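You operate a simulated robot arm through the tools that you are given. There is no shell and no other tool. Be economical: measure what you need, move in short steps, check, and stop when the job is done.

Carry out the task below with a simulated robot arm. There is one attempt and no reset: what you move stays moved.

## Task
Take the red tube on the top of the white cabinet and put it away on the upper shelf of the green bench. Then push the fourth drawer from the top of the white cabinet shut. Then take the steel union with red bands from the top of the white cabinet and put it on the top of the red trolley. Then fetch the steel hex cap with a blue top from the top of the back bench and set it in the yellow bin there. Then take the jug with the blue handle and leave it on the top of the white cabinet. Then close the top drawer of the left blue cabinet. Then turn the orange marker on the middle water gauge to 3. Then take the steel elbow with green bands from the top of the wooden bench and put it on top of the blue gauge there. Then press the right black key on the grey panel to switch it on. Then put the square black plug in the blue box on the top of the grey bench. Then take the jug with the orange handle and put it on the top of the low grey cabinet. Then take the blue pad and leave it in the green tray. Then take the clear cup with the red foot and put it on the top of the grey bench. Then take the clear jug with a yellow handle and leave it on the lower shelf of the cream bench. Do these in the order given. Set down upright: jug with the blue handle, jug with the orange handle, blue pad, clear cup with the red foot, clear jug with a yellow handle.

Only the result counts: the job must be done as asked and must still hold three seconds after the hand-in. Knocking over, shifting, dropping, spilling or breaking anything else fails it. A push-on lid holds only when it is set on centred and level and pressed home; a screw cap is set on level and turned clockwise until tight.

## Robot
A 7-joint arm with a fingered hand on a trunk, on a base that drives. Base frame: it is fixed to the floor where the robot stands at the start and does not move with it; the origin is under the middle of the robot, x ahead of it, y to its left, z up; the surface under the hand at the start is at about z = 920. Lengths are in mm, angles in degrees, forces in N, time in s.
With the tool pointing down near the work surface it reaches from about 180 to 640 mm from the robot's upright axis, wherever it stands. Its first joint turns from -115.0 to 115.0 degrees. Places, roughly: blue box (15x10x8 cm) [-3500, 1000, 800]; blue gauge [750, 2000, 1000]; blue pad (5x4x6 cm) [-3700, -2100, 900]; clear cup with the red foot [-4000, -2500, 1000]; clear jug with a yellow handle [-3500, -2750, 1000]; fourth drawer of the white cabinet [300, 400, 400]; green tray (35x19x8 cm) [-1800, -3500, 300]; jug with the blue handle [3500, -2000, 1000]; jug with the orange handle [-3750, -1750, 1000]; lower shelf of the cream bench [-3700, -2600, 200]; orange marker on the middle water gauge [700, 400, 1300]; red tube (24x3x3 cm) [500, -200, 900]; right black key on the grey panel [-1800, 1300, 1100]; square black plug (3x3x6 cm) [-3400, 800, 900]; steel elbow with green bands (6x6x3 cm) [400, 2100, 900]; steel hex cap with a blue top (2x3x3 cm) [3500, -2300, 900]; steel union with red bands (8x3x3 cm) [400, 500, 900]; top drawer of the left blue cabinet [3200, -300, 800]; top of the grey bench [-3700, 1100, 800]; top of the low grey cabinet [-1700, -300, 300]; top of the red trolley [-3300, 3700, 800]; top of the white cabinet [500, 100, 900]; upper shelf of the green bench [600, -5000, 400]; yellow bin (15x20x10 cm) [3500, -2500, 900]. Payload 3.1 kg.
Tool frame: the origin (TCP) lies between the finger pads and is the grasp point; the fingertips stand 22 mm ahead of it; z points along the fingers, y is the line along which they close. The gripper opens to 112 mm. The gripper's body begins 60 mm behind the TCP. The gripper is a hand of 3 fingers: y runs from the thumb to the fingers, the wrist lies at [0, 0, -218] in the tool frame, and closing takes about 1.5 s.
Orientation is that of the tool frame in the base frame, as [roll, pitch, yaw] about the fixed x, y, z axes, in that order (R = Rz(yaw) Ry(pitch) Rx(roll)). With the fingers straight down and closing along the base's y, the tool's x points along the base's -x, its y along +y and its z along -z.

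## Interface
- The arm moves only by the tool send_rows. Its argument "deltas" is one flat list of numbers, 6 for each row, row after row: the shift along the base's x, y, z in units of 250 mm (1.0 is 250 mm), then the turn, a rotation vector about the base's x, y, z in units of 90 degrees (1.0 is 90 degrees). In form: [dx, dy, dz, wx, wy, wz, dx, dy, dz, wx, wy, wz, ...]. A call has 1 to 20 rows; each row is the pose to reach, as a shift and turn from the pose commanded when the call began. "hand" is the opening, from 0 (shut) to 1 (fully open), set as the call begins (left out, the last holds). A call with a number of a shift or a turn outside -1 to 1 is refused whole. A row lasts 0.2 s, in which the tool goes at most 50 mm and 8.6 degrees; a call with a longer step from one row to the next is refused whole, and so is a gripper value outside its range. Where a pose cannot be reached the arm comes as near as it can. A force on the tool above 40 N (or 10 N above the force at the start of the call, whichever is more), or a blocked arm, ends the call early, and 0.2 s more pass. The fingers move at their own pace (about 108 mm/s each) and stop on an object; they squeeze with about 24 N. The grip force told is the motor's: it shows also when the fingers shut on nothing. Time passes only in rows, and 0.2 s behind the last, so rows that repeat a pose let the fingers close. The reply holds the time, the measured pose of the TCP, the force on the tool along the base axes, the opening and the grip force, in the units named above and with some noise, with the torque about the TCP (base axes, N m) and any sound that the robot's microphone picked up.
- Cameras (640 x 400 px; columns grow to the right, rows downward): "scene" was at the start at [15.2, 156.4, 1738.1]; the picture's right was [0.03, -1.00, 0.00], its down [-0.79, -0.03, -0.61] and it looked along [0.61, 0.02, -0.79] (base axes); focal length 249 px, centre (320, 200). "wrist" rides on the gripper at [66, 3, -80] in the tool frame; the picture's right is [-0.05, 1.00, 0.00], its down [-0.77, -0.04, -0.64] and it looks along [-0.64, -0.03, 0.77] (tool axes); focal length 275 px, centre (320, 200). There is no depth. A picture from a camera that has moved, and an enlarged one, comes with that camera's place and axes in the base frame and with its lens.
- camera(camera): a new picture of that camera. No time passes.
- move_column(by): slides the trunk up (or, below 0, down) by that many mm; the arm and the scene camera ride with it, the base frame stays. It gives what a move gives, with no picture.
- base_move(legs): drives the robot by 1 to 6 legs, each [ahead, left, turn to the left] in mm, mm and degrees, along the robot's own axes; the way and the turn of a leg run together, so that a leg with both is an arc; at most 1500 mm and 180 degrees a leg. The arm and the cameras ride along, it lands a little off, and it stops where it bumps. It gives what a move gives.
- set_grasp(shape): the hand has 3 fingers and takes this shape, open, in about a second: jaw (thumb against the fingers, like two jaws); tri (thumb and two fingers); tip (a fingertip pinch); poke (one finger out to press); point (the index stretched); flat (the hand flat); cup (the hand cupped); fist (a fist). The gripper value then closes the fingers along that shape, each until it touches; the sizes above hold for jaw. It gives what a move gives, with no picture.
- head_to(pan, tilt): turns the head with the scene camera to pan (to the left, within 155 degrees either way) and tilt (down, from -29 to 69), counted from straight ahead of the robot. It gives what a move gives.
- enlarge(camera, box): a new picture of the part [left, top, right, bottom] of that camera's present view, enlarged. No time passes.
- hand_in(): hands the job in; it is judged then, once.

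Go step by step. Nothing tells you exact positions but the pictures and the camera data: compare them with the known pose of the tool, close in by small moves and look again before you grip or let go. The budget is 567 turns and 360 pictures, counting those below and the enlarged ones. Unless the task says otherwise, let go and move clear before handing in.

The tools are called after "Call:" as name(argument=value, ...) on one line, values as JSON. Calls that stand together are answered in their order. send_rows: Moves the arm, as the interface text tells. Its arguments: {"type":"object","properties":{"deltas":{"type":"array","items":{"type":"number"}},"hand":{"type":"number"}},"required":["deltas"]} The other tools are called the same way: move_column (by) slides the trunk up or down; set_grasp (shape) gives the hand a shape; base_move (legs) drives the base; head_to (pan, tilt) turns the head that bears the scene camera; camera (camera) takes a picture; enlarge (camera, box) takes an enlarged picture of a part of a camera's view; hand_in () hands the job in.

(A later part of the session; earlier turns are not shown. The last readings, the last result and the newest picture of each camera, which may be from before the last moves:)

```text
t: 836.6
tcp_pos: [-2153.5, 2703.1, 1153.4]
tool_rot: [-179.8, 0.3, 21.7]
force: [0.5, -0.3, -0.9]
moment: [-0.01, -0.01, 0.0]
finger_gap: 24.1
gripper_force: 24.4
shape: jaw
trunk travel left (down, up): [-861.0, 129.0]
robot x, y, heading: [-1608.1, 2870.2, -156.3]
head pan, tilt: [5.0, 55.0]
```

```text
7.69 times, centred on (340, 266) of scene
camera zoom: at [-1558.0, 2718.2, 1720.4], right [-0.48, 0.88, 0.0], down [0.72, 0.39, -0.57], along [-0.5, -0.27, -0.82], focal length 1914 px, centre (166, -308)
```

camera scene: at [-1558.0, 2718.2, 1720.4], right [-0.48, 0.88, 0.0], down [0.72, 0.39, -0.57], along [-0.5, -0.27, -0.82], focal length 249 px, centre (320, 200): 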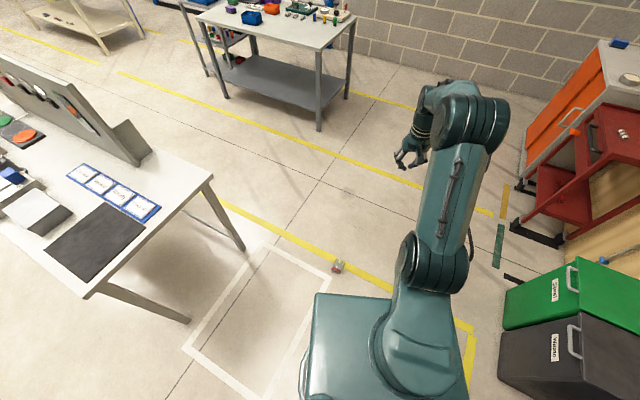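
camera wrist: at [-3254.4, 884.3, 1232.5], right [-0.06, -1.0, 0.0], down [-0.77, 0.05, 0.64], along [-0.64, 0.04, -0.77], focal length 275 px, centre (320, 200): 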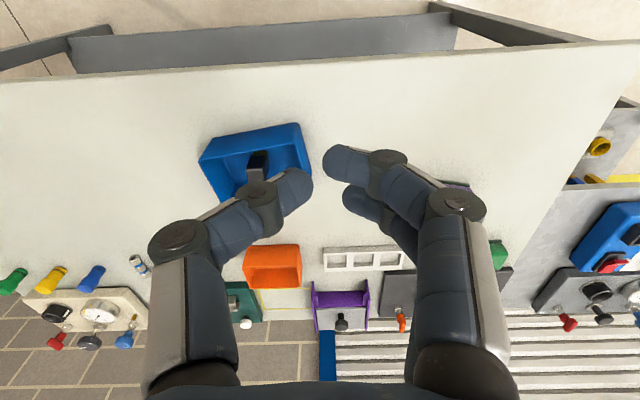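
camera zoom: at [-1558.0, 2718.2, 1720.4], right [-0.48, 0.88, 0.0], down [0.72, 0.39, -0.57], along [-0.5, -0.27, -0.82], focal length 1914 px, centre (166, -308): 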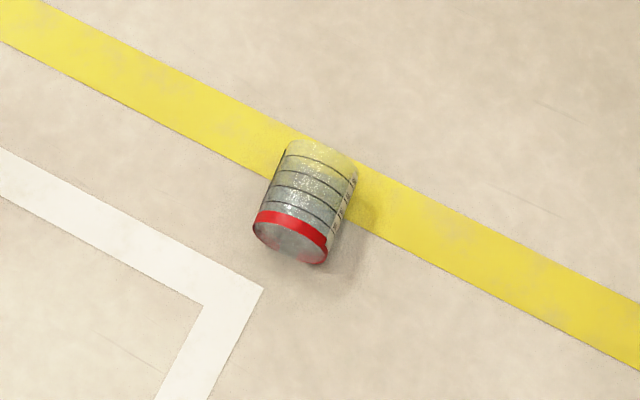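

Cup axis (foot→rim) points to azimuth ≈190°. Align the robot to heading -170 behind its foot, and lower the trunk.

Call:
base_move(legs=[[0, 0, -13.6], [118, 232, 0]])

Call:
move_column(by=-400)

Call:
move_column(by=-400)

Call:
send_rows(deltas=[0, 0, 0, 0, 0, 0, 0, 0, 0, 0, 0, 0], hand=1)

Call:
camera(camera="wrist")

Call:
camera(camera="scene")

```text
t: 839.3
tcp_pos: [-2254.3, 2588.1, 1153.3]
tool_rot: [-180.0, 0.3, 8.0]
force: [0.2, 0.0, 1.4]
moment: [0.02, 0.0, 0.0]
finger_gap: 24.2
gripper_force: 24.3
shape: jaw
trunk travel left (down, up): [-861.0, 129.0]
robot x, y, heading: [-1686.8, 2623.0, -170.5]
head pan, tilt: [5.0, 55.0]
```

```text
t: 843.1
tcp_pos: [-2253.8, 2588.2, 753.3]
tool_rot: [-180.0, 0.3, 7.9]
force: [0.3, 0.0, 0.5]
moment: [-0.02, -0.02, 0.0]
finger_gap: 24.4
gripper_force: 24.3
shape: jaw
trunk travel left (down, up): [-461.0, 529.0]
robot x, y, heading: [-1690.5, 2619.7, -170.2]
head pan, tilt: [5.0, 55.0]
```

```text
t: 847.0
tcp_pos: [-2254.1, 2587.5, 353.1]
tool_rot: [-179.9, 0.3, 7.9]
force: [0.7, -1.0, -0.8]
moment: [0.0, 0.0, 0.01]
finger_gap: 24.2
gripper_force: 24.0
shape: jaw
trunk travel left (down, up): [-61.0, 929.0]
robot x, y, heading: [-1691.9, 2615.5, -170.2]
head pan, tilt: [5.0, 55.0]
```

```text
t: 847.6
tcp_pos: [-2254.0, 2588.4, 353.3]
tool_rot: [-179.9, 0.3, 7.8]
force: [0.5, 0.7, -1.0]
moment: [0.02, 0.01, 0.01]
finger_gap: 111.8
gripper_force: 0.0
shape: jaw
trunk travel left (down, up): [-61.0, 929.0]
robot x, y, heading: [-1685.6, 2619.3, -170.3]
head pan, tilt: [5.0, 55.0]
```

```text
126 pictures are left
camera wrist: at [-2186.1, 2594.0, 432.5], right [0.09, -1.0, 0.0], down [-0.77, -0.07, 0.64], along [-0.64, -0.06, -0.77], focal length 275 px, centre (320, 200)
```

wrist: 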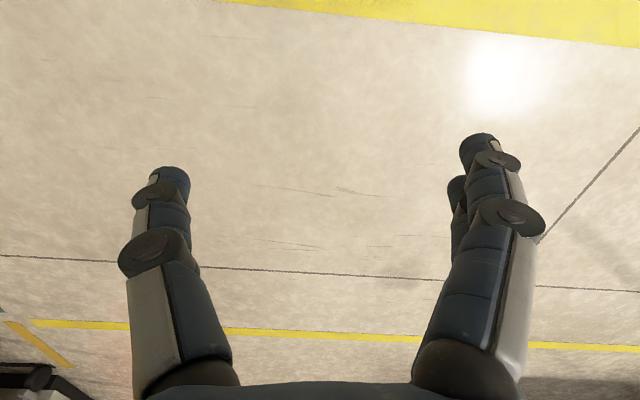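

```text
125 pictures are left
camera scene: at [-1672.0, 2461.8, 920.4], right [-0.26, 0.97, 0.0], down [0.79, 0.21, -0.57], along [-0.55, -0.15, -0.82], focal length 249 px, centre (320, 200)
```

scene: 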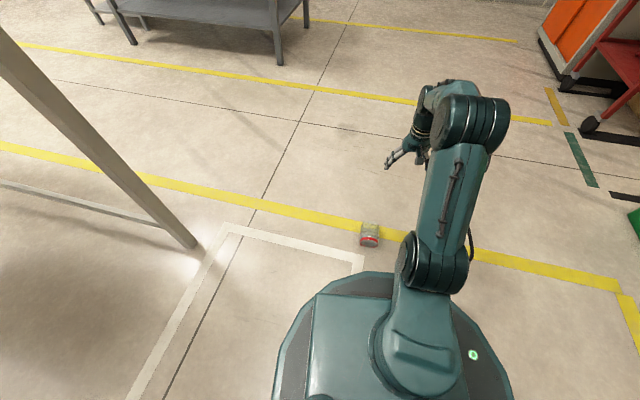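

Cup at (-2158,2535). Move the base ahead 80 mm, lean the tool back 30° and go to a pre-grasp beyond the cup.

Call:
base_move(legs=[[80, 0, 0]])

Call:
send_rows(deltas=[0.08, 0, -0.08, 0.014, -0.082, 0, 0.16, -0.05, -0.16, 0.028, -0.164, 0, 0.24, -0.1, -0.24, 0.042, -0.246, 0, 0.32, -0.14, -0.32, 0.057, -0.328, 0])

Call:
camera(camera="wrist")

Call:
camera(camera="scene")

```text
t: 848.6
tcp_pos: [-2331.5, 2574.3, 352.6]
tool_rot: [-179.9, 0.3, 7.9]
force: [0.2, 0.0, 0.1]
moment: [0.03, -0.01, -0.03]
finger_gap: 112.1
gripper_force: 0.0
shape: jaw
trunk travel left (down, up): [-61.0, 929.0]
robot x, y, heading: [-1765.7, 2606.0, -170.1]
head pan, tilt: [5.0, 55.0]
```

```text
t: 849.6
tcp_pos: [-2252.0, 2539.0, 272.7]
tool_rot: [-178.8, -29.8, 7.7]
force: [-0.6, -0.2, -0.5]
moment: [0.0, -0.01, 0.0]
finger_gap: 112.1
gripper_force: 0.1
shape: jaw
trunk travel left (down, up): [-61.0, 929.0]
robot x, y, heading: [-1765.2, 2606.4, -170.2]
head pan, tilt: [5.0, 55.0]
```

```text
124 pictures are left
camera wrist: at [-2232.4, 2536.3, 375.0], right [0.1, -0.99, -0.04], down [-0.98, -0.11, 0.17], along [-0.17, 0.02, -0.98], focal length 275 px, centre (320, 200)
```

wrist: 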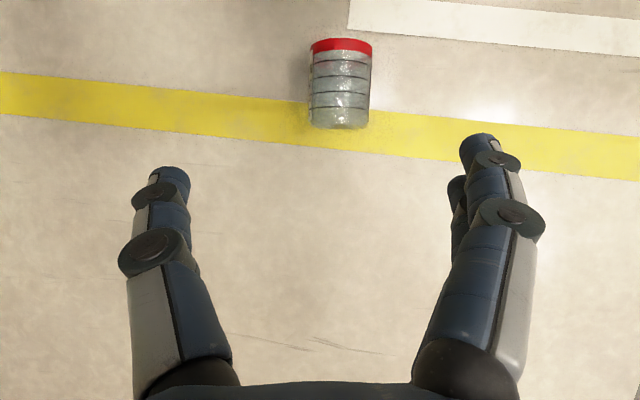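

```text
123 pictures are left
camera scene: at [-1750.0, 2448.4, 920.4], right [-0.26, 0.97, 0.0], down [0.79, 0.21, -0.57], along [-0.55, -0.15, -0.82], focal length 249 px, centre (320, 200)
```

scene: 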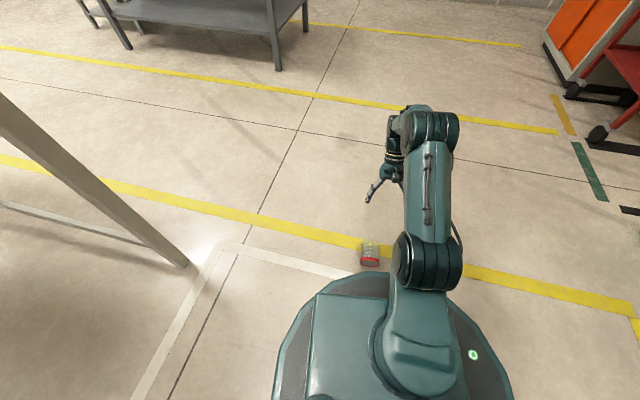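

Good view: cup spans x -2115…-2202 at y≈2534, aligned with the tool. Move to pre-grasp and then in along the tool axis.

Call:
send_rows(deltas=[0.03, -0.02, -0.18, 0, 0, 0, 0.07, -0.04, -0.36, 0, 0, 0, 0.112, -0.06, -0.544, 0, 0, 0])

Call:
camera(camera="wrist")

```text
t: 850.4
tcp_pos: [-2221.9, 2524.3, 136.4]
tool_rot: [-178.8, -29.6, 7.7]
force: [-0.2, -0.6, -0.5]
moment: [0.02, 0.0, -0.01]
finger_gap: 112.1
gripper_force: 0.0
shape: jaw
trunk travel left (down, up): [-61.0, 929.0]
robot x, y, heading: [-1764.8, 2611.9, -170.2]
head pan, tilt: [5.0, 55.0]
```

```text
122 pictures are left
camera wrist: at [-2203.8, 2521.0, 238.2], right [0.1, -0.99, -0.04], down [-0.98, -0.11, 0.17], along [-0.18, 0.02, -0.98], focal length 275 px, centre (320, 200)
```

wrist: 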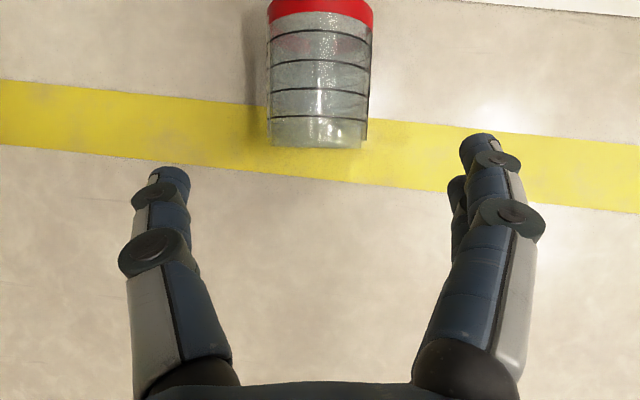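

Call:
send_rows(deltas=[0.08, 0.014, -0.14, 0, 0, 0, 0.16, 0.027, -0.28, 0, 0, 0, 0.22, 0.037, -0.39, 0, 0, 0])

Call:
camera(camera="wrist")

```text
t: 851.2
tcp_pos: [-2170.4, 2533.0, 39.3]
tool_rot: [-178.8, -29.5, 7.7]
force: [-0.4, 0.1, 0.2]
moment: [-0.01, -0.01, -0.01]
finger_gap: 112.0
gripper_force: 0.1
shape: jaw
trunk travel left (down, up): [-61.0, 929.0]
robot x, y, heading: [-1766.0, 2606.4, -170.1]
head pan, tilt: [5.0, 55.0]
```

```text
121 pictures are left
camera wrist: at [-2150.2, 2530.4, 141.3], right [0.1, -0.99, -0.04], down [-0.98, -0.11, 0.17], along [-0.18, 0.02, -0.98], focal length 275 px, centre (320, 200)
```

wrist: 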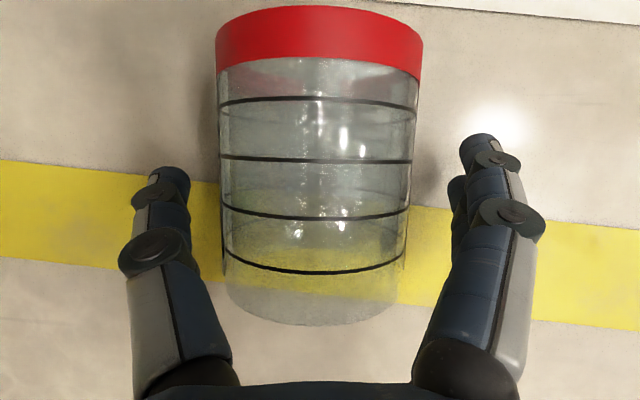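

Call:
send_rows(deltas=[0.008, 0, -0.016, 0, 0, 0, 0.008, 0, -0.016, 0, 0, 0, 0.008, 0, -0.016, 0, 0, 0, 0.008, 0, -0.016, 0, 0, 0, 0.008, 0, -0.016, 0, 0, 0, 0.008, 0, -0.016, 0, 0, 0], hand=0)

Call:
send_rows(deltas=[0, 0, 0.15, 0, 0, 0, 0, 0, 0.3, 0, 0, 0, 0, 0, 0.45, 0, 0, 0])

Call:
camera(camera="wrist")

```text
t: 852.6
tcp_pos: [-2167.3, 2533.5, 36.7]
tool_rot: [-178.8, -29.6, 7.7]
force: [0.8, 1.0, -0.1]
moment: [-0.01, 0.06, 0.0]
finger_gap: 58.2
gripper_force: 24.0
shape: jaw
trunk travel left (down, up): [-61.0, 929.0]
robot x, y, heading: [-1768.0, 2607.2, -169.8]
head pan, tilt: [5.0, 55.0]
```

```text
t: 853.4
tcp_pos: [-2166.1, 2533.3, 146.8]
tool_rot: [-178.8, -29.7, 7.7]
force: [-0.1, 0.2, 0.5]
moment: [0.02, 0.0, -0.01]
finger_gap: 57.7
gripper_force: 24.0
shape: jaw
trunk travel left (down, up): [-61.0, 929.0]
robot x, y, heading: [-1764.7, 2606.7, -170.0]
head pan, tilt: [5.0, 55.0]
```

```text
120 pictures are left
camera wrist: at [-2146.9, 2531.5, 250.4], right [0.1, -0.99, -0.04], down [-0.98, -0.11, 0.17], along [-0.17, 0.02, -0.98], focal length 275 px, centre (320, 200)
```

wrist: 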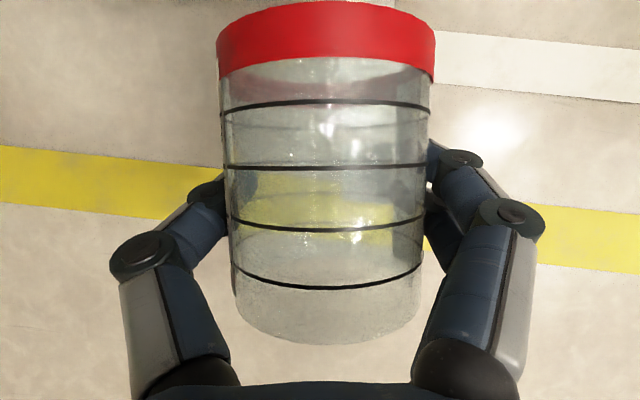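

Cup held at about 55 mm above its foot. Raise the trunk, then pitch the tool forward 90° (so the cup becomes upright) while extending forward.

Call:
move_column(by=400)

Call:
send_rows(deltas=[-0.054, -0.009, 0.03, -0.0155, 0.09, 0, -0.107, -0.018, 0.06, -0.031, 0.179, 0, -0.161, -0.027, 0.09, -0.046, 0.269, 0, -0.215, -0.036, 0.12, -0.062, 0.358, 0, -0.268, -0.045, 0.15, -0.077, 0.448, 0, -0.322, -0.055, 0.15, -0.093, 0.537, 0])

Call:
camera(camera="wrist")

```text
t: 857.3
tcp_pos: [-2166.9, 2534.2, 547.9]
tool_rot: [-178.9, -29.7, 7.8]
force: [0.5, 0.0, -0.9]
moment: [0.02, 0.05, -0.03]
finger_gap: 57.9
gripper_force: 23.8
shape: jaw
trunk travel left (down, up): [-461.0, 529.0]
robot x, y, heading: [-1765.7, 2607.6, -170.0]
head pan, tilt: [5.0, 55.0]
```

```text
t: 858.7
tcp_pos: [-2247.6, 2519.5, 585.1]
tool_rot: [179.5, 19.5, 8.0]
force: [0.5, 0.2, -1.0]
moment: [0.03, -0.02, 0.03]
finger_gap: 57.3
gripper_force: 24.6
shape: jaw
trunk travel left (down, up): [-461.0, 529.0]
robot x, y, heading: [-1766.7, 2605.7, -170.0]
head pan, tilt: [5.0, 55.0]
```

```text
119 pictures are left
camera wrist: at [-2157.1, 2529.1, 638.9], right [0.1, -0.99, 0.02], down [-0.52, -0.03, 0.86], along [-0.85, -0.1, -0.52], focal length 275 px, centre (320, 200)
```

wrist: 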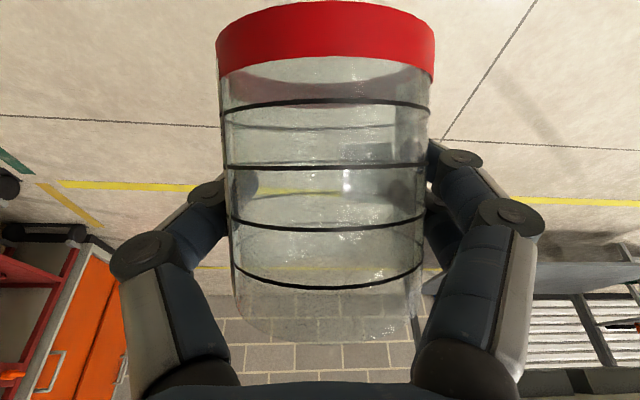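

Call:
send_rows(deltas=[-0.05, -0.009, 0, -0.0155, 0.09, 0, -0.1, -0.018, 0, -0.031, 0.179, 0, -0.15, -0.027, 0, -0.046, 0.269, 0, -0.2, -0.036, 0, -0.062, 0.358, 0, -0.25, -0.045, 0, -0.077, 0.443, 0])

Call:
camera(camera="wrist")

Call:
camera(camera="scene")

```text
t: 859.9
tcp_pos: [-2309.0, 2509.3, 584.6]
tool_rot: [176.9, 60.0, 5.9]
force: [-0.5, 0.2, -0.7]
moment: [0.01, 0.04, 0.02]
finger_gap: 56.9
gripper_force: 24.0
shape: jaw
trunk travel left (down, up): [-461.0, 529.0]
robot x, y, heading: [-1762.7, 2606.0, -170.3]
head pan, tilt: [5.0, 55.0]
```

```text
118 pictures are left
camera wrist: at [-2206.2, 2520.4, 568.3], right [0.13, -0.99, 0.07], down [0.15, 0.09, 0.98], along [-0.98, -0.12, 0.16], focal length 275 px, centre (320, 200)
```

wrist: 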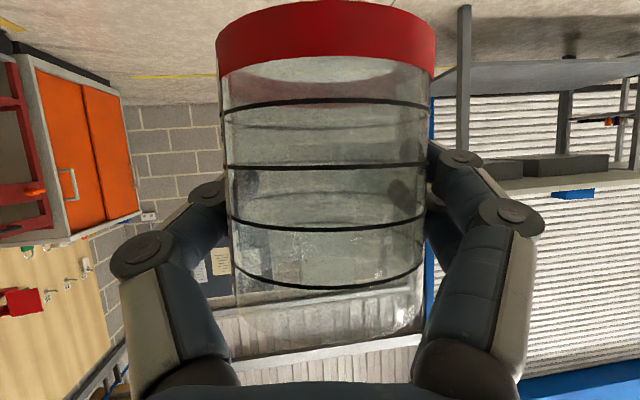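

```text
117 pictures are left
camera scene: at [-1750.4, 2448.2, 1320.4], right [-0.26, 0.97, 0.0], down [0.79, 0.21, -0.57], along [-0.55, -0.15, -0.82], focal length 249 px, centre (320, 200)
```

scene: 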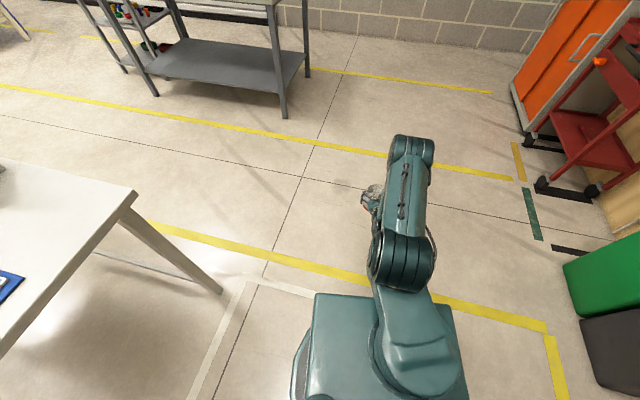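

Upright now with a 4° side lean; correct it, raise the trunk and drive to the grey bench's right front area.

Call:
send_rows(deltas=[0, 0, 0, 0.044, 0.008, 0])

Call:
move_column(by=400)

Call:
base_move(legs=[[500, 0, -5], [500, 0, -5]])

Call:
camera(camera="wrist")

```text
t: 860.3
tcp_pos: [-2310.1, 2509.0, 585.5]
tool_rot: [-175.0, 59.9, 13.1]
force: [0.0, -0.2, -0.8]
moment: [-0.02, 0.02, 0.01]
finger_gap: 57.1
gripper_force: 24.1
shape: jaw
trunk travel left (down, up): [-461.0, 529.0]
robot x, y, heading: [-1766.1, 2601.0, -170.2]
head pan, tilt: [5.0, 55.0]
```

```text
t: 864.1
tcp_pos: [-2311.2, 2507.8, 984.3]
tool_rot: [-175.1, 59.7, 13.1]
force: [0.5, 0.1, -0.3]
moment: [0.02, -0.02, 0.0]
finger_gap: 57.1
gripper_force: 24.0
shape: jaw
trunk travel left (down, up): [-861.0, 129.0]
robot x, y, heading: [-1761.3, 2603.8, -170.2]
head pan, tilt: [5.0, 55.0]
```

```text
t: 869.6
tcp_pos: [-3315.4, 2520.5, 984.7]
tool_rot: [-175.1, 59.8, 2.9]
force: [-0.7, -0.7, -0.8]
moment: [0.01, 0.01, -0.03]
finger_gap: 57.3
gripper_force: 24.2
shape: jaw
trunk travel left (down, up): [-861.0, 129.0]
robot x, y, heading: [-2761.5, 2526.3, 179.8]
head pan, tilt: [5.0, 55.0]
```

```text
116 pictures are left
camera wrist: at [-3210.8, 2516.0, 967.8], right [-0.04, -1.0, 0.0], down [0.16, -0.01, 0.99], along [-0.99, 0.04, 0.16], focal length 275 px, centre (320, 200)
```

wrist: 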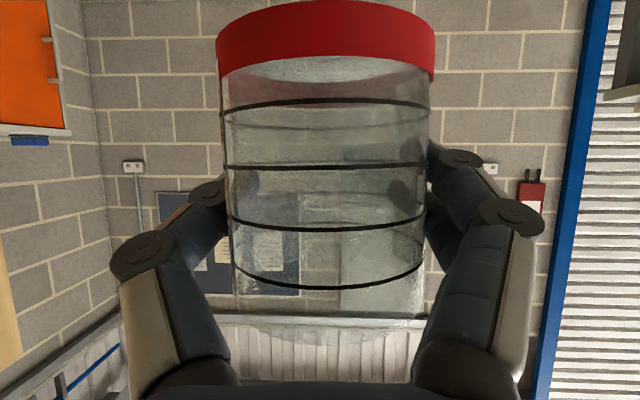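

Call:
base_move(legs=[[0, 530, 0], [0, 530, 0]])

Call:
head_to(pan=-5, tilt=45)

Call:
camera(camera="scene")

Call:
camera(camera="wrist")

```text
t: 875.3
tcp_pos: [-3323.0, 1465.8, 985.7]
tool_rot: [-175.1, 59.8, 2.9]
force: [0.3, -0.3, -1.4]
moment: [0.0, -0.01, 0.0]
finger_gap: 57.1
gripper_force: 24.2
shape: jaw
trunk travel left (down, up): [-861.0, 129.0]
robot x, y, heading: [-2768.7, 1461.2, 179.6]
head pan, tilt: [5.0, 55.0]
```

```text
t: 876.0
tcp_pos: [-3321.6, 1464.6, 986.5]
tool_rot: [-175.1, 59.8, 2.9]
force: [0.7, 1.4, -0.5]
moment: [-0.02, 0.0, -0.03]
finger_gap: 57.1
gripper_force: 24.2
shape: jaw
trunk travel left (down, up): [-861.0, 129.0]
robot x, y, heading: [-2767.8, 1465.1, 179.8]
head pan, tilt: [-5.0, 45.0]
```

```text
115 pictures are left
camera scene: at [-2790.8, 1320.7, 1733.8], right [0.09, 1.0, 0.0], down [0.7, -0.07, -0.71], along [-0.7, 0.07, -0.71], focal length 249 px, centre (320, 200)
```

scene: 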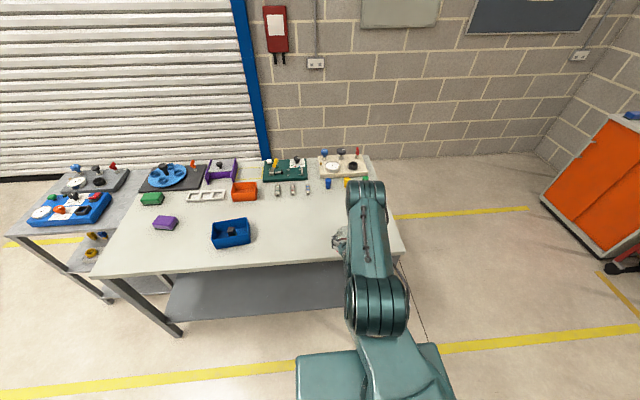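

```text
114 pictures are left
camera wrist: at [-3217.4, 1460.5, 967.9], right [-0.05, -1.0, 0.0], down [0.16, -0.01, 0.99], along [-0.99, 0.05, 0.16], focal length 275 px, centre (320, 200)
```

wrist: 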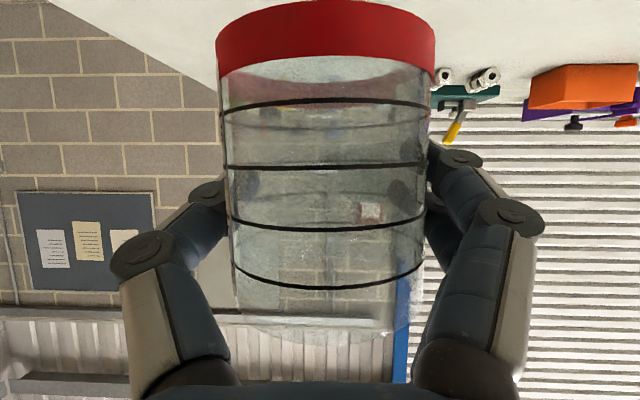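

Free area in front of me. Drive ahead 105 mm and lower.

Call:
base_move(legs=[[108, 0, 0]])

Call:
move_column(by=-80)

Call:
camera(camera="wrist")

Call:
enlarge(camera="scene", box=[240, 200, 440, 325])

```text
t: 877.2
tcp_pos: [-3431.3, 1465.7, 984.9]
tool_rot: [-175.1, 59.9, 3.0]
force: [0.4, 0.3, 0.1]
moment: [-0.01, -0.01, 0.0]
finger_gap: 57.0
gripper_force: 23.6
shape: jaw
trunk travel left (down, up): [-861.0, 129.0]
robot x, y, heading: [-2881.2, 1465.8, 179.8]
head pan, tilt: [-5.0, 45.0]
```

```text
t: 878.4
tcp_pos: [-3429.6, 1467.3, 905.0]
tool_rot: [-175.1, 59.8, 2.9]
force: [0.9, 0.2, -0.6]
moment: [0.01, 0.01, 0.01]
finger_gap: 56.9
gripper_force: 23.6
shape: jaw
trunk travel left (down, up): [-781.0, 209.0]
robot x, y, heading: [-2878.2, 1463.9, 179.6]
head pan, tilt: [-5.0, 45.0]
```

```text
113 pictures are left
camera wrist: at [-3326.2, 1461.3, 887.9], right [-0.05, -1.0, 0.0], down [0.16, -0.01, 0.99], along [-0.99, 0.05, 0.16], focal length 275 px, centre (320, 200)
```

wrist: 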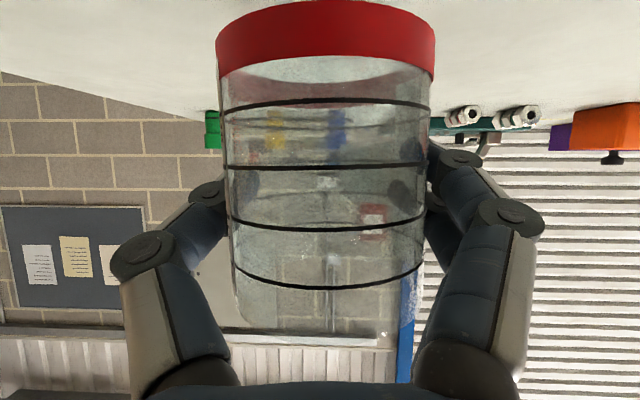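

```text
3.20 times, centred on (340, 262) of scene
camera zoom: at [-2899.6, 1321.6, 1653.8], right [0.09, 1.0, 0.0], down [0.7, -0.07, -0.71], along [-0.7, 0.07, -0.71], focal length 796 px, centre (256, 0)
```

zoom: 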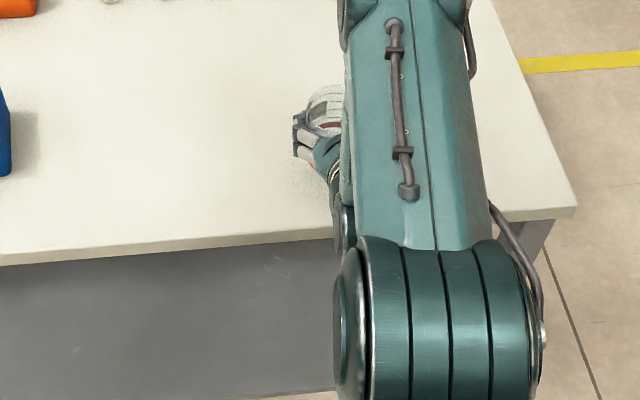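

Call:
move_column(by=-12)

Call:
move_column(by=-8)

Call:
move_column(by=-6)

```text
t: 879.0
tcp_pos: [-3430.2, 1467.1, 893.4]
tool_rot: [-175.1, 59.8, 2.8]
force: [0.8, 0.0, -0.8]
moment: [-0.01, 0.0, -0.01]
finger_gap: 56.7
gripper_force: 23.9
shape: jaw
trunk travel left (down, up): [-769.0, 221.0]
robot x, y, heading: [-2878.8, 1466.5, 179.7]
head pan, tilt: [-5.0, 45.0]
```

```text
t: 879.6
tcp_pos: [-3430.0, 1465.6, 884.9]
tool_rot: [-175.1, 59.8, 2.9]
force: [0.7, 0.3, -0.9]
moment: [-0.02, 0.02, 0.03]
finger_gap: 57.0
gripper_force: 24.1
shape: jaw
trunk travel left (down, up): [-761.0, 229.0]
robot x, y, heading: [-2876.0, 1467.6, 179.6]
head pan, tilt: [-5.0, 45.0]
```

```text
t: 880.1
tcp_pos: [-3430.4, 1466.3, 878.5]
tool_rot: [-175.1, 59.8, 2.9]
force: [0.3, 0.3, -1.4]
moment: [-0.01, 0.01, 0.02]
finger_gap: 56.9
gripper_force: 24.3
shape: jaw
trunk travel left (down, up): [-755.0, 235.0]
robot x, y, heading: [-2880.7, 1467.4, 179.7]
head pan, tilt: [-5.0, 45.0]
```

Call:
move_column(by=-6)

Call:
move_column(by=-6)

Call:
camera(camera="wrist")

```text
t: 880.7
tcp_pos: [-3430.9, 1466.0, 873.5]
tool_rot: [-175.1, 59.7, 2.9]
force: [-0.7, 0.1, 0.1]
moment: [0.01, 0.01, -0.01]
finger_gap: 57.0
gripper_force: 24.2
shape: jaw
trunk travel left (down, up): [-749.0, 241.0]
robot x, y, heading: [-2879.4, 1465.2, 179.8]
head pan, tilt: [-5.0, 45.0]
```

```text
t: 881.2
tcp_pos: [-3431.3, 1468.3, 870.0]
tool_rot: [-175.1, 60.2, 2.8]
force: [-0.3, 1.5, 15.9]
moment: [-0.4, 0.19, 0.0]
finger_gap: 56.7
gripper_force: 24.5
shape: jaw
trunk travel left (down, up): [-743.0, 247.0]
robot x, y, heading: [-2877.6, 1468.3, 179.8]
head pan, tilt: [-5.0, 45.0]
```

```text
111 pictures are left
camera wrist: at [-3326.3, 1461.7, 851.4], right [-0.05, -1.0, 0.0], down [0.17, -0.01, 0.99], along [-0.98, 0.05, 0.17], focal length 275 px, centre (320, 200)
```

wrist: 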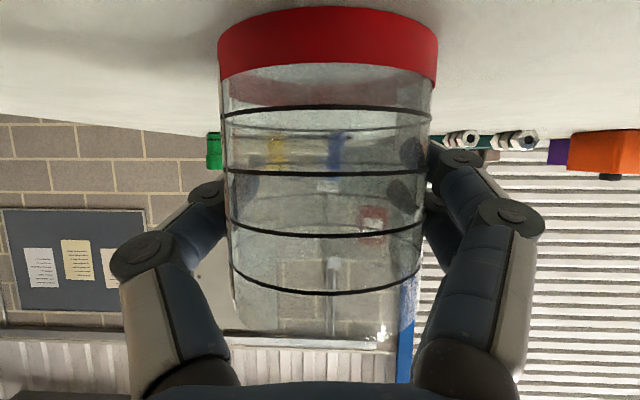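

Contact. Relieve 2 mm, open, check, and withdraw along the tool axis.

Call:
move_column(by=2)

Call:
send_rows(deltas=[0, 0, 0, 0, 0, 0, 0, 0, 0, 0, 0, 0, 0, 0, 0, 0, 0, 0], hand=0.85)

Call:
camera(camera="wrist")

Call:
send_rows(deltas=[0.07, 0, 0.04, 0, 0, 0, 0.17, 0, 0.1, 0, 0, 0, 0.3, 0, 0.17, 0, 0, 0, 0.43, 0, 0.25, 0, 0, 0])

Call:
camera(camera="wrist")

```text
t: 881.8
tcp_pos: [-3429.1, 1466.9, 870.3]
tool_rot: [-175.1, 59.9, 2.8]
force: [-2.6, 1.0, 11.4]
moment: [-0.37, 0.14, -0.09]
finger_gap: 57.2
gripper_force: 24.6
shape: jaw
trunk travel left (down, up): [-745.0, 245.0]
robot x, y, heading: [-2877.7, 1466.8, 179.6]
head pan, tilt: [-5.0, 45.0]
```

```text
t: 882.5
tcp_pos: [-3429.4, 1467.2, 868.6]
tool_rot: [-175.1, 59.7, 2.9]
force: [0.2, 1.3, -0.3]
moment: [-0.01, -0.01, -0.01]
finger_gap: 95.0
gripper_force: 0.1
shape: jaw
trunk travel left (down, up): [-745.0, 245.0]
robot x, y, heading: [-2875.9, 1465.3, 179.4]
head pan, tilt: [-5.0, 45.0]
```

```text
110 pictures are left
camera wrist: at [-3325.9, 1461.2, 851.7], right [-0.05, -1.0, 0.0], down [0.16, -0.01, 0.99], along [-0.99, 0.05, 0.16], focal length 275 px, centre (320, 200)
```

wrist: 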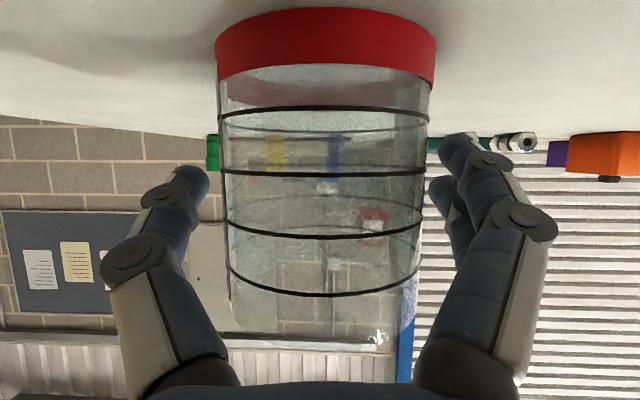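

```text
t: 883.5
tcp_pos: [-3328.1, 1448.8, 930.9]
tool_rot: [-175.0, 59.9, 6.4]
force: [3.4, 6.1, -0.2]
moment: [-0.28, 0.11, 0.47]
finger_gap: 95.1
gripper_force: 0.1
shape: jaw
trunk travel left (down, up): [-745.0, 245.0]
robot x, y, heading: [-2879.4, 1469.0, 179.7]
head pan, tilt: [-5.0, 45.0]
```

```text
109 pictures are left
camera wrist: at [-3223.4, 1450.2, 914.7], right [0.01, -1.0, 0.0], down [0.16, 0.0, 0.99], along [-0.99, -0.01, 0.16], focal length 275 px, centre (320, 200)
```

wrist: 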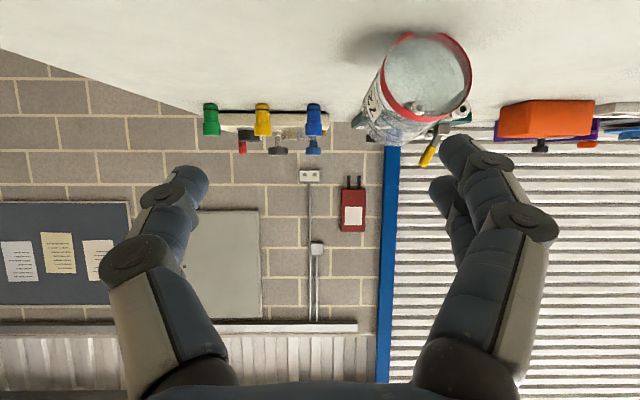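

The cup got disturbed during withdrawal. Look at the scene before moving.

Call:
head_to(pan=5, tilt=55)

Call:
camera(camera="scene")

Call:
camera(camera="wrist")

```text
t: 884.3
tcp_pos: [-3331.2, 1445.1, 931.3]
tool_rot: [-175.0, 59.9, 6.9]
force: [0.1, -1.0, 0.6]
moment: [0.01, 0.03, 0.01]
finger_gap: 95.3
gripper_force: 0.1
shape: jaw
trunk travel left (down, up): [-745.0, 245.0]
robot x, y, heading: [-2876.2, 1467.2, 179.6]
head pan, tilt: [5.0, 55.0]
```

```text
108 pictures are left
camera scene: at [-2890.8, 1307.6, 1604.4], right [-0.08, 1.0, 0.0], down [0.82, 0.07, -0.57], along [-0.57, -0.05, -0.82], focal length 249 px, centre (320, 200)
```

scene: 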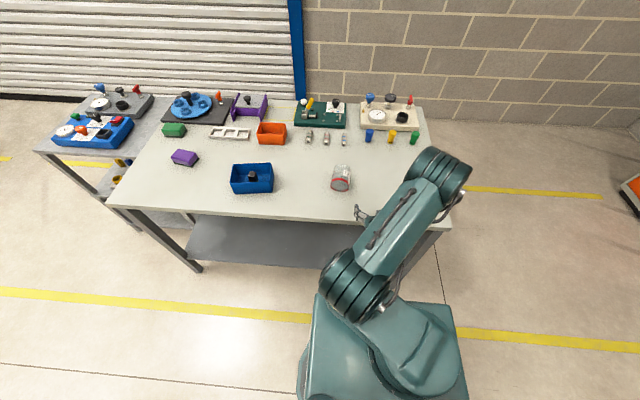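

```text
107 pictures are left
camera wrist: at [-3225.9, 1446.9, 914.0], right [0.02, -1.0, 0.0], down [0.16, 0.0, 0.99], along [-0.99, -0.02, 0.16], focal length 275 px, centre (320, 200)
```

wrist: 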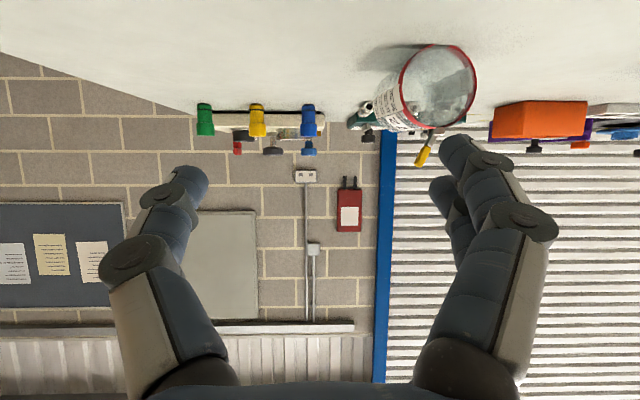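

Call:
enlarge(camera="scene", box=[300, 150, 390, 210])

```text
6.67 times, centred on (345, 180) of scene
camera zoom: at [-2890.8, 1307.6, 1604.4], right [-0.08, 1.0, 0.0], down [0.82, 0.07, -0.57], along [-0.57, -0.05, -0.82], focal length 1659 px, centre (153, 333)
```

zoom: 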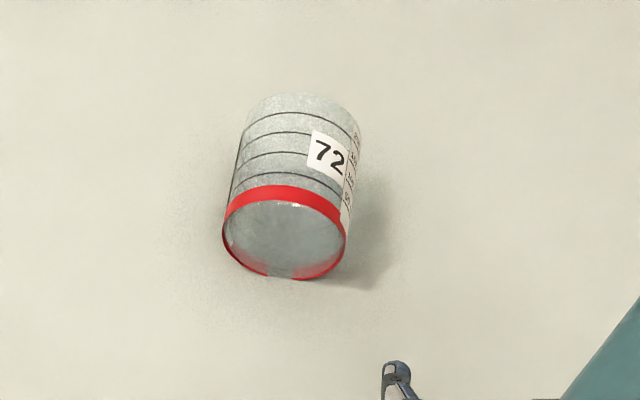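

The cup lies intact on the bench at about (-3531,1335), foot towards me. The arm had flipped while retracting; next time I'll withdraw with the base. Back off, raise, and bring the tool vertical.

Call:
base_move(legs=[[-150, 0, 0]])

Call:
move_column(by=200)

Call:
send_rows(deltas=[-0.05, 0, 0, 0, -0.09, 0, -0.1, 0, 0, 0, -0.18, 0, -0.15, 0, 0, 0, -0.27, 0, -0.2, 0, 0, 0, -0.36, 0, -0.25, 0, 0, 0, -0.45, 0, -0.3, 0, 0, 0, -0.54, 0, -0.35, 0, 0, 0, -0.63, 0, -0.4, 0, 0, 0, -0.667, 0], hand=1)

Call:
camera(camera="scene")

```text
t: 885.6
tcp_pos: [-3171.1, 1465.2, 932.4]
tool_rot: [-175.0, 59.9, 3.0]
force: [-0.6, -0.1, -0.3]
moment: [0.0, -0.02, 0.01]
finger_gap: 94.9
gripper_force: 0.0
shape: jaw
trunk travel left (down, up): [-745.0, 245.0]
robot x, y, heading: [-2730.7, 1464.0, 179.9]
head pan, tilt: [5.0, 55.0]
```

```text
t: 887.8
tcp_pos: [-3172.7, 1464.2, 1131.5]
tool_rot: [-175.0, 59.8, 2.9]
force: [-0.2, 0.3, -0.5]
moment: [0.05, 0.01, -0.02]
finger_gap: 95.0
gripper_force: 0.0
shape: jaw
trunk travel left (down, up): [-945.0, 45.0]
robot x, y, heading: [-2732.4, 1463.7, 180.0]
head pan, tilt: [5.0, 55.0]
```

```text
t: 889.6
tcp_pos: [-3272.3, 1464.7, 1131.6]
tool_rot: [-177.8, -0.3, 1.4]
force: [-0.4, -0.1, 0.3]
moment: [-0.01, 0.0, 0.02]
finger_gap: 111.8
gripper_force: 0.1
shape: jaw
trunk travel left (down, up): [-945.0, 45.0]
robot x, y, heading: [-2726.7, 1467.8, 179.8]
head pan, tilt: [5.0, 55.0]
```

```text
105 pictures are left
camera scene: at [-2741.0, 1307.8, 1804.5], right [-0.08, 1.0, 0.0], down [0.82, 0.07, -0.57], along [-0.57, -0.05, -0.82], focal length 249 px, centre (320, 200)
```

scene: 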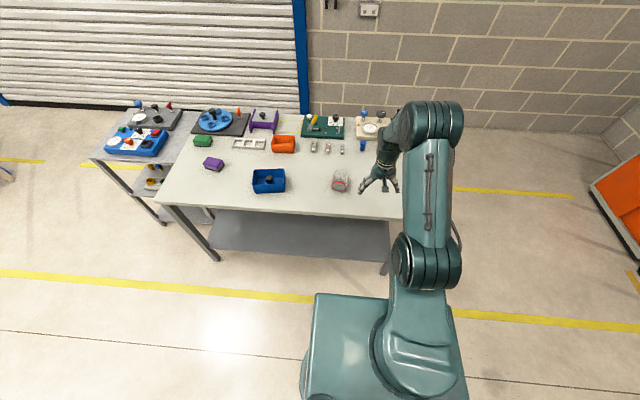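

Align with the cup (y 1336), drive in, then lean the tool back 20°.

Call:
base_move(legs=[[0, 130, 0], [325, 0, 0]])

Call:
send_rows(deltas=[0.03, 0, 0, 0, -0.08, 0, 0.07, 0, 0, 0, -0.16, 0, 0.1, 0, 0, 0, -0.222, 0])

Call:
move_column(by=-100)

Call:
camera(camera="wrist")

```text
t: 892.6
tcp_pos: [-3598.9, 1335.5, 1132.3]
tool_rot: [-177.6, 0.0, 1.5]
force: [-0.1, -0.6, -0.2]
moment: [-0.04, 0.01, -0.01]
finger_gap: 111.8
gripper_force: 0.1
shape: jaw
trunk travel left (down, up): [-945.0, 45.0]
robot x, y, heading: [-3054.3, 1338.0, 179.7]
head pan, tilt: [5.0, 55.0]
```

```text
t: 893.5
tcp_pos: [-3574.5, 1336.4, 1132.1]
tool_rot: [-178.2, -20.3, 1.5]
force: [0.3, 1.2, -0.3]
moment: [-0.02, 0.0, -0.01]
finger_gap: 112.1
gripper_force: 0.0
shape: jaw
trunk travel left (down, up): [-945.0, 45.0]
robot x, y, heading: [-3052.0, 1339.3, 179.8]
head pan, tilt: [5.0, 55.0]
```

```text
t: 894.8
tcp_pos: [-3573.6, 1337.2, 1033.3]
tool_rot: [-178.2, -20.2, 1.6]
force: [-0.3, -0.1, -0.1]
moment: [-0.01, -0.06, 0.01]
finger_gap: 111.8
gripper_force: 0.1
shape: jaw
trunk travel left (down, up): [-845.0, 145.0]
robot x, y, heading: [-3056.5, 1338.9, 179.6]
head pan, tilt: [5.0, 55.0]
```

```text
104 pictures are left
camera wrist: at [-3537.6, 1331.6, 1129.9], right [-0.01, -1.0, -0.05], down [-0.94, -0.01, 0.33], along [-0.33, 0.04, -0.94], focal length 275 px, centre (320, 200)
```

wrist: 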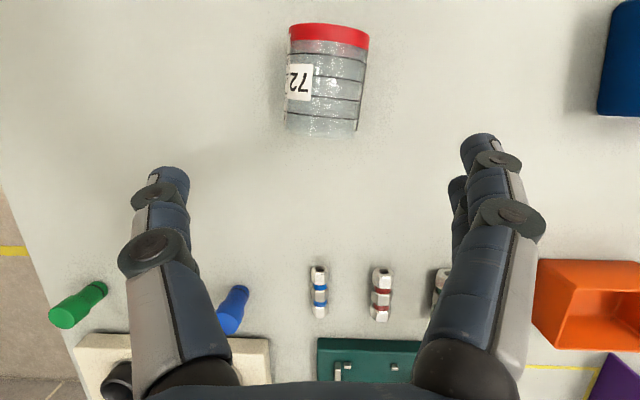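

Call:
send_rows(deltas=[0.012, 0, 0, 0, 0, -0.055])

Call:
move_column(by=-75)

Call:
camera(camera="wrist")

```text
t: 895.2
tcp_pos: [-3572.9, 1337.3, 1031.3]
tool_rot: [-178.2, -20.1, -3.4]
force: [-1.0, -1.6, -0.1]
moment: [0.02, 0.02, -0.04]
finger_gap: 112.2
gripper_force: 0.1
shape: jaw
trunk travel left (down, up): [-845.0, 145.0]
robot x, y, heading: [-3053.5, 1337.0, 179.6]
head pan, tilt: [5.0, 55.0]
```

```text
t: 896.3
tcp_pos: [-3571.1, 1336.5, 958.7]
tool_rot: [-178.2, -20.1, -3.4]
force: [0.2, -0.4, 0.4]
moment: [-0.01, -0.02, 0.0]
finger_gap: 111.9
gripper_force: 0.1
shape: jaw
trunk travel left (down, up): [-770.0, 220.0]
robot x, y, heading: [-3053.4, 1336.6, 179.9]
head pan, tilt: [5.0, 55.0]
```

```text
103 pictures are left
camera wrist: at [-3535.2, 1328.9, 1055.0], right [-0.09, -0.99, -0.05], down [-0.94, 0.07, 0.33], along [-0.33, 0.07, -0.94], focal length 275 px, centre (320, 200)
```

wrist: 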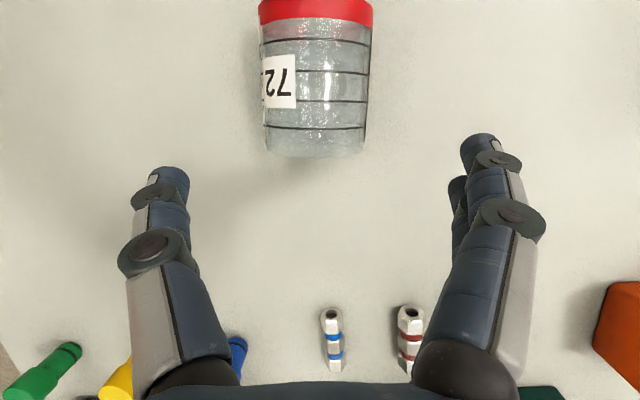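

Call:
send_rows(deltas=[0.05, 0.01, -0.14, 0, 0, 0, 0.1, 0.014, -0.28, 0, 0, 0, 0.15, 0.014, -0.4, 0, 0, 0])

Call:
camera(camera="wrist")

```text
t: 897.1
tcp_pos: [-3534.6, 1339.5, 855.1]
tool_rot: [-178.3, -20.1, -3.3]
force: [0.2, -0.4, 0.1]
moment: [0.01, 0.03, -0.01]
finger_gap: 112.0
gripper_force: 0.0
shape: jaw
trunk travel left (down, up): [-770.0, 220.0]
robot x, y, heading: [-3054.0, 1337.0, 179.6]
head pan, tilt: [5.0, 55.0]
```

```text
102 pictures are left
camera wrist: at [-3498.1, 1331.9, 953.9], right [-0.09, -0.99, -0.05], down [-0.94, 0.07, 0.33], along [-0.33, 0.07, -0.94], focal length 275 px, centre (320, 200)
```

wrist: 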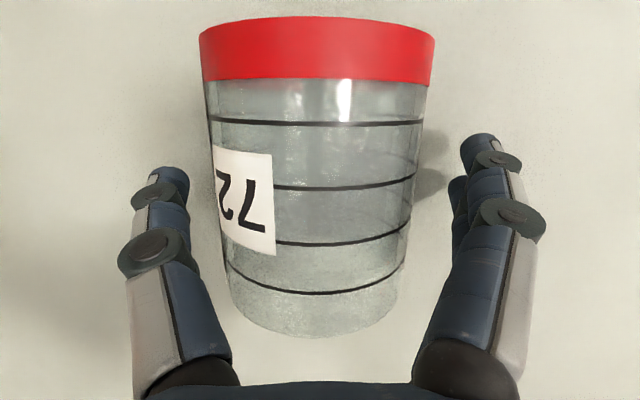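

Call:
send_rows(deltas=[0, 0, 0, 0, 0, 0, 0, 0, 0, 0, 0, 0, 0, 0, 0, 0, 0, 0, 0, 0, 0, 0, 0, 0, 0, 0, 0, 0, 0, 0], hand=0)

Call:
move_column(by=180)

Call:
base_move(legs=[[-250, 0, 0]])

Call:
send_rows(deltas=[-0.054, 0, 0.02, 0.005, 0.09, 0, -0.107, 0, 0.02, 0.01, 0.18, 0, -0.161, 0, 0.02, 0.016, 0.27, 0, -0.215, 0, 0.02, 0.021, 0.36, 0, -0.268, 0, 0.02, 0.027, 0.45, 0, -0.32, 0, 0.02, 0.032, 0.54, 0])

Call:
camera(camera="wrist")

```text
t: 898.3
tcp_pos: [-3533.7, 1339.9, 857.2]
tool_rot: [-178.2, -20.1, -3.4]
force: [0.1, 0.3, 0.4]
moment: [-0.03, -0.01, 0.0]
finger_gap: 57.7
gripper_force: 23.9
shape: jaw
trunk travel left (down, up): [-770.0, 220.0]
robot x, y, heading: [-3056.0, 1334.7, 179.8]
head pan, tilt: [5.0, 55.0]
```

```text
t: 900.3
tcp_pos: [-3533.8, 1339.4, 1036.4]
tool_rot: [-178.2, -20.1, -3.4]
force: [0.3, -0.3, -0.9]
moment: [0.02, 0.03, 0.0]
finger_gap: 57.9
gripper_force: 24.1
shape: jaw
trunk travel left (down, up): [-950.0, 40.0]
robot x, y, heading: [-3052.2, 1338.1, 179.5]
head pan, tilt: [5.0, 55.0]
```

```text
t: 902.1
tcp_pos: [-3286.0, 1338.7, 1036.4]
tool_rot: [-178.1, -20.2, -3.4]
force: [-1.0, 0.7, -0.9]
moment: [0.0, 0.04, 0.0]
finger_gap: 58.0
gripper_force: 24.1
shape: jaw
trunk travel left (down, up): [-950.0, 40.0]
robot x, y, heading: [-2802.9, 1337.2, 179.7]
head pan, tilt: [5.0, 55.0]
```

```text
t: 903.5
tcp_pos: [-3369.4, 1312.9, 1042.9]
tool_rot: [-177.7, 28.8, -0.5]
force: [3.1, 9.5, -0.3]
moment: [-0.65, 0.23, 0.44]
finger_gap: 56.8
gripper_force: 24.1
shape: jaw
out of reach, approached as far as the arm can: row 5
trunk travel left (down, up): [-950.0, 40.0]
robot x, y, heading: [-2803.3, 1335.6, 179.7]
head pan, tilt: [5.0, 55.0]
```

```text
101 pictures are left
camera wrist: at [-3270.9, 1305.5, 1081.1], right [-0.07, -1.0, -0.01], down [-0.37, 0.01, 0.93], along [-0.93, 0.07, -0.37], focal length 275 px, centre (320, 200)
```

wrist: 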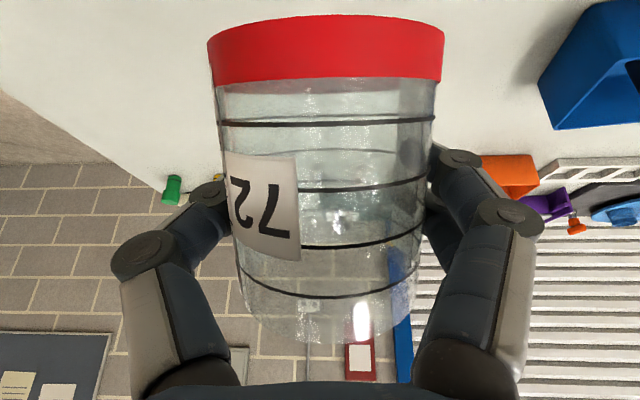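

Call:
send_rows(deltas=[0, 0, 0, 0, 0, 0, 0, 0, 0, 0, 0, 0, 0, 0, 0, 0, 0, 0])

Call:
camera(camera="scene")

```text
t: 904.3
tcp_pos: [-3365.5, 1340.8, 1041.3]
tool_rot: [-178.3, 28.5, -3.6]
force: [0.2, 0.3, -0.3]
moment: [0.0, -0.01, 0.03]
finger_gap: 56.8
gripper_force: 23.9
shape: jaw
trunk travel left (down, up): [-950.0, 40.0]
robot x, y, heading: [-2804.4, 1340.3, 179.8]
head pan, tilt: [5.0, 55.0]
```

```text
100 pictures are left
camera scene: at [-2818.0, 1181.1, 1809.7], right [-0.08, 1.0, 0.0], down [0.82, 0.07, -0.57], along [-0.57, -0.05, -0.82], focal length 249 px, centre (320, 200)
```

scene: 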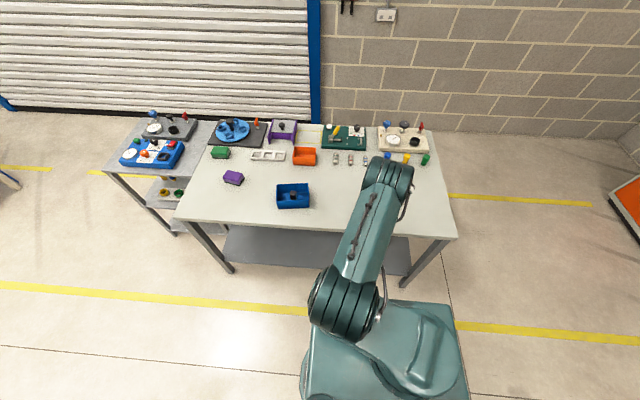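

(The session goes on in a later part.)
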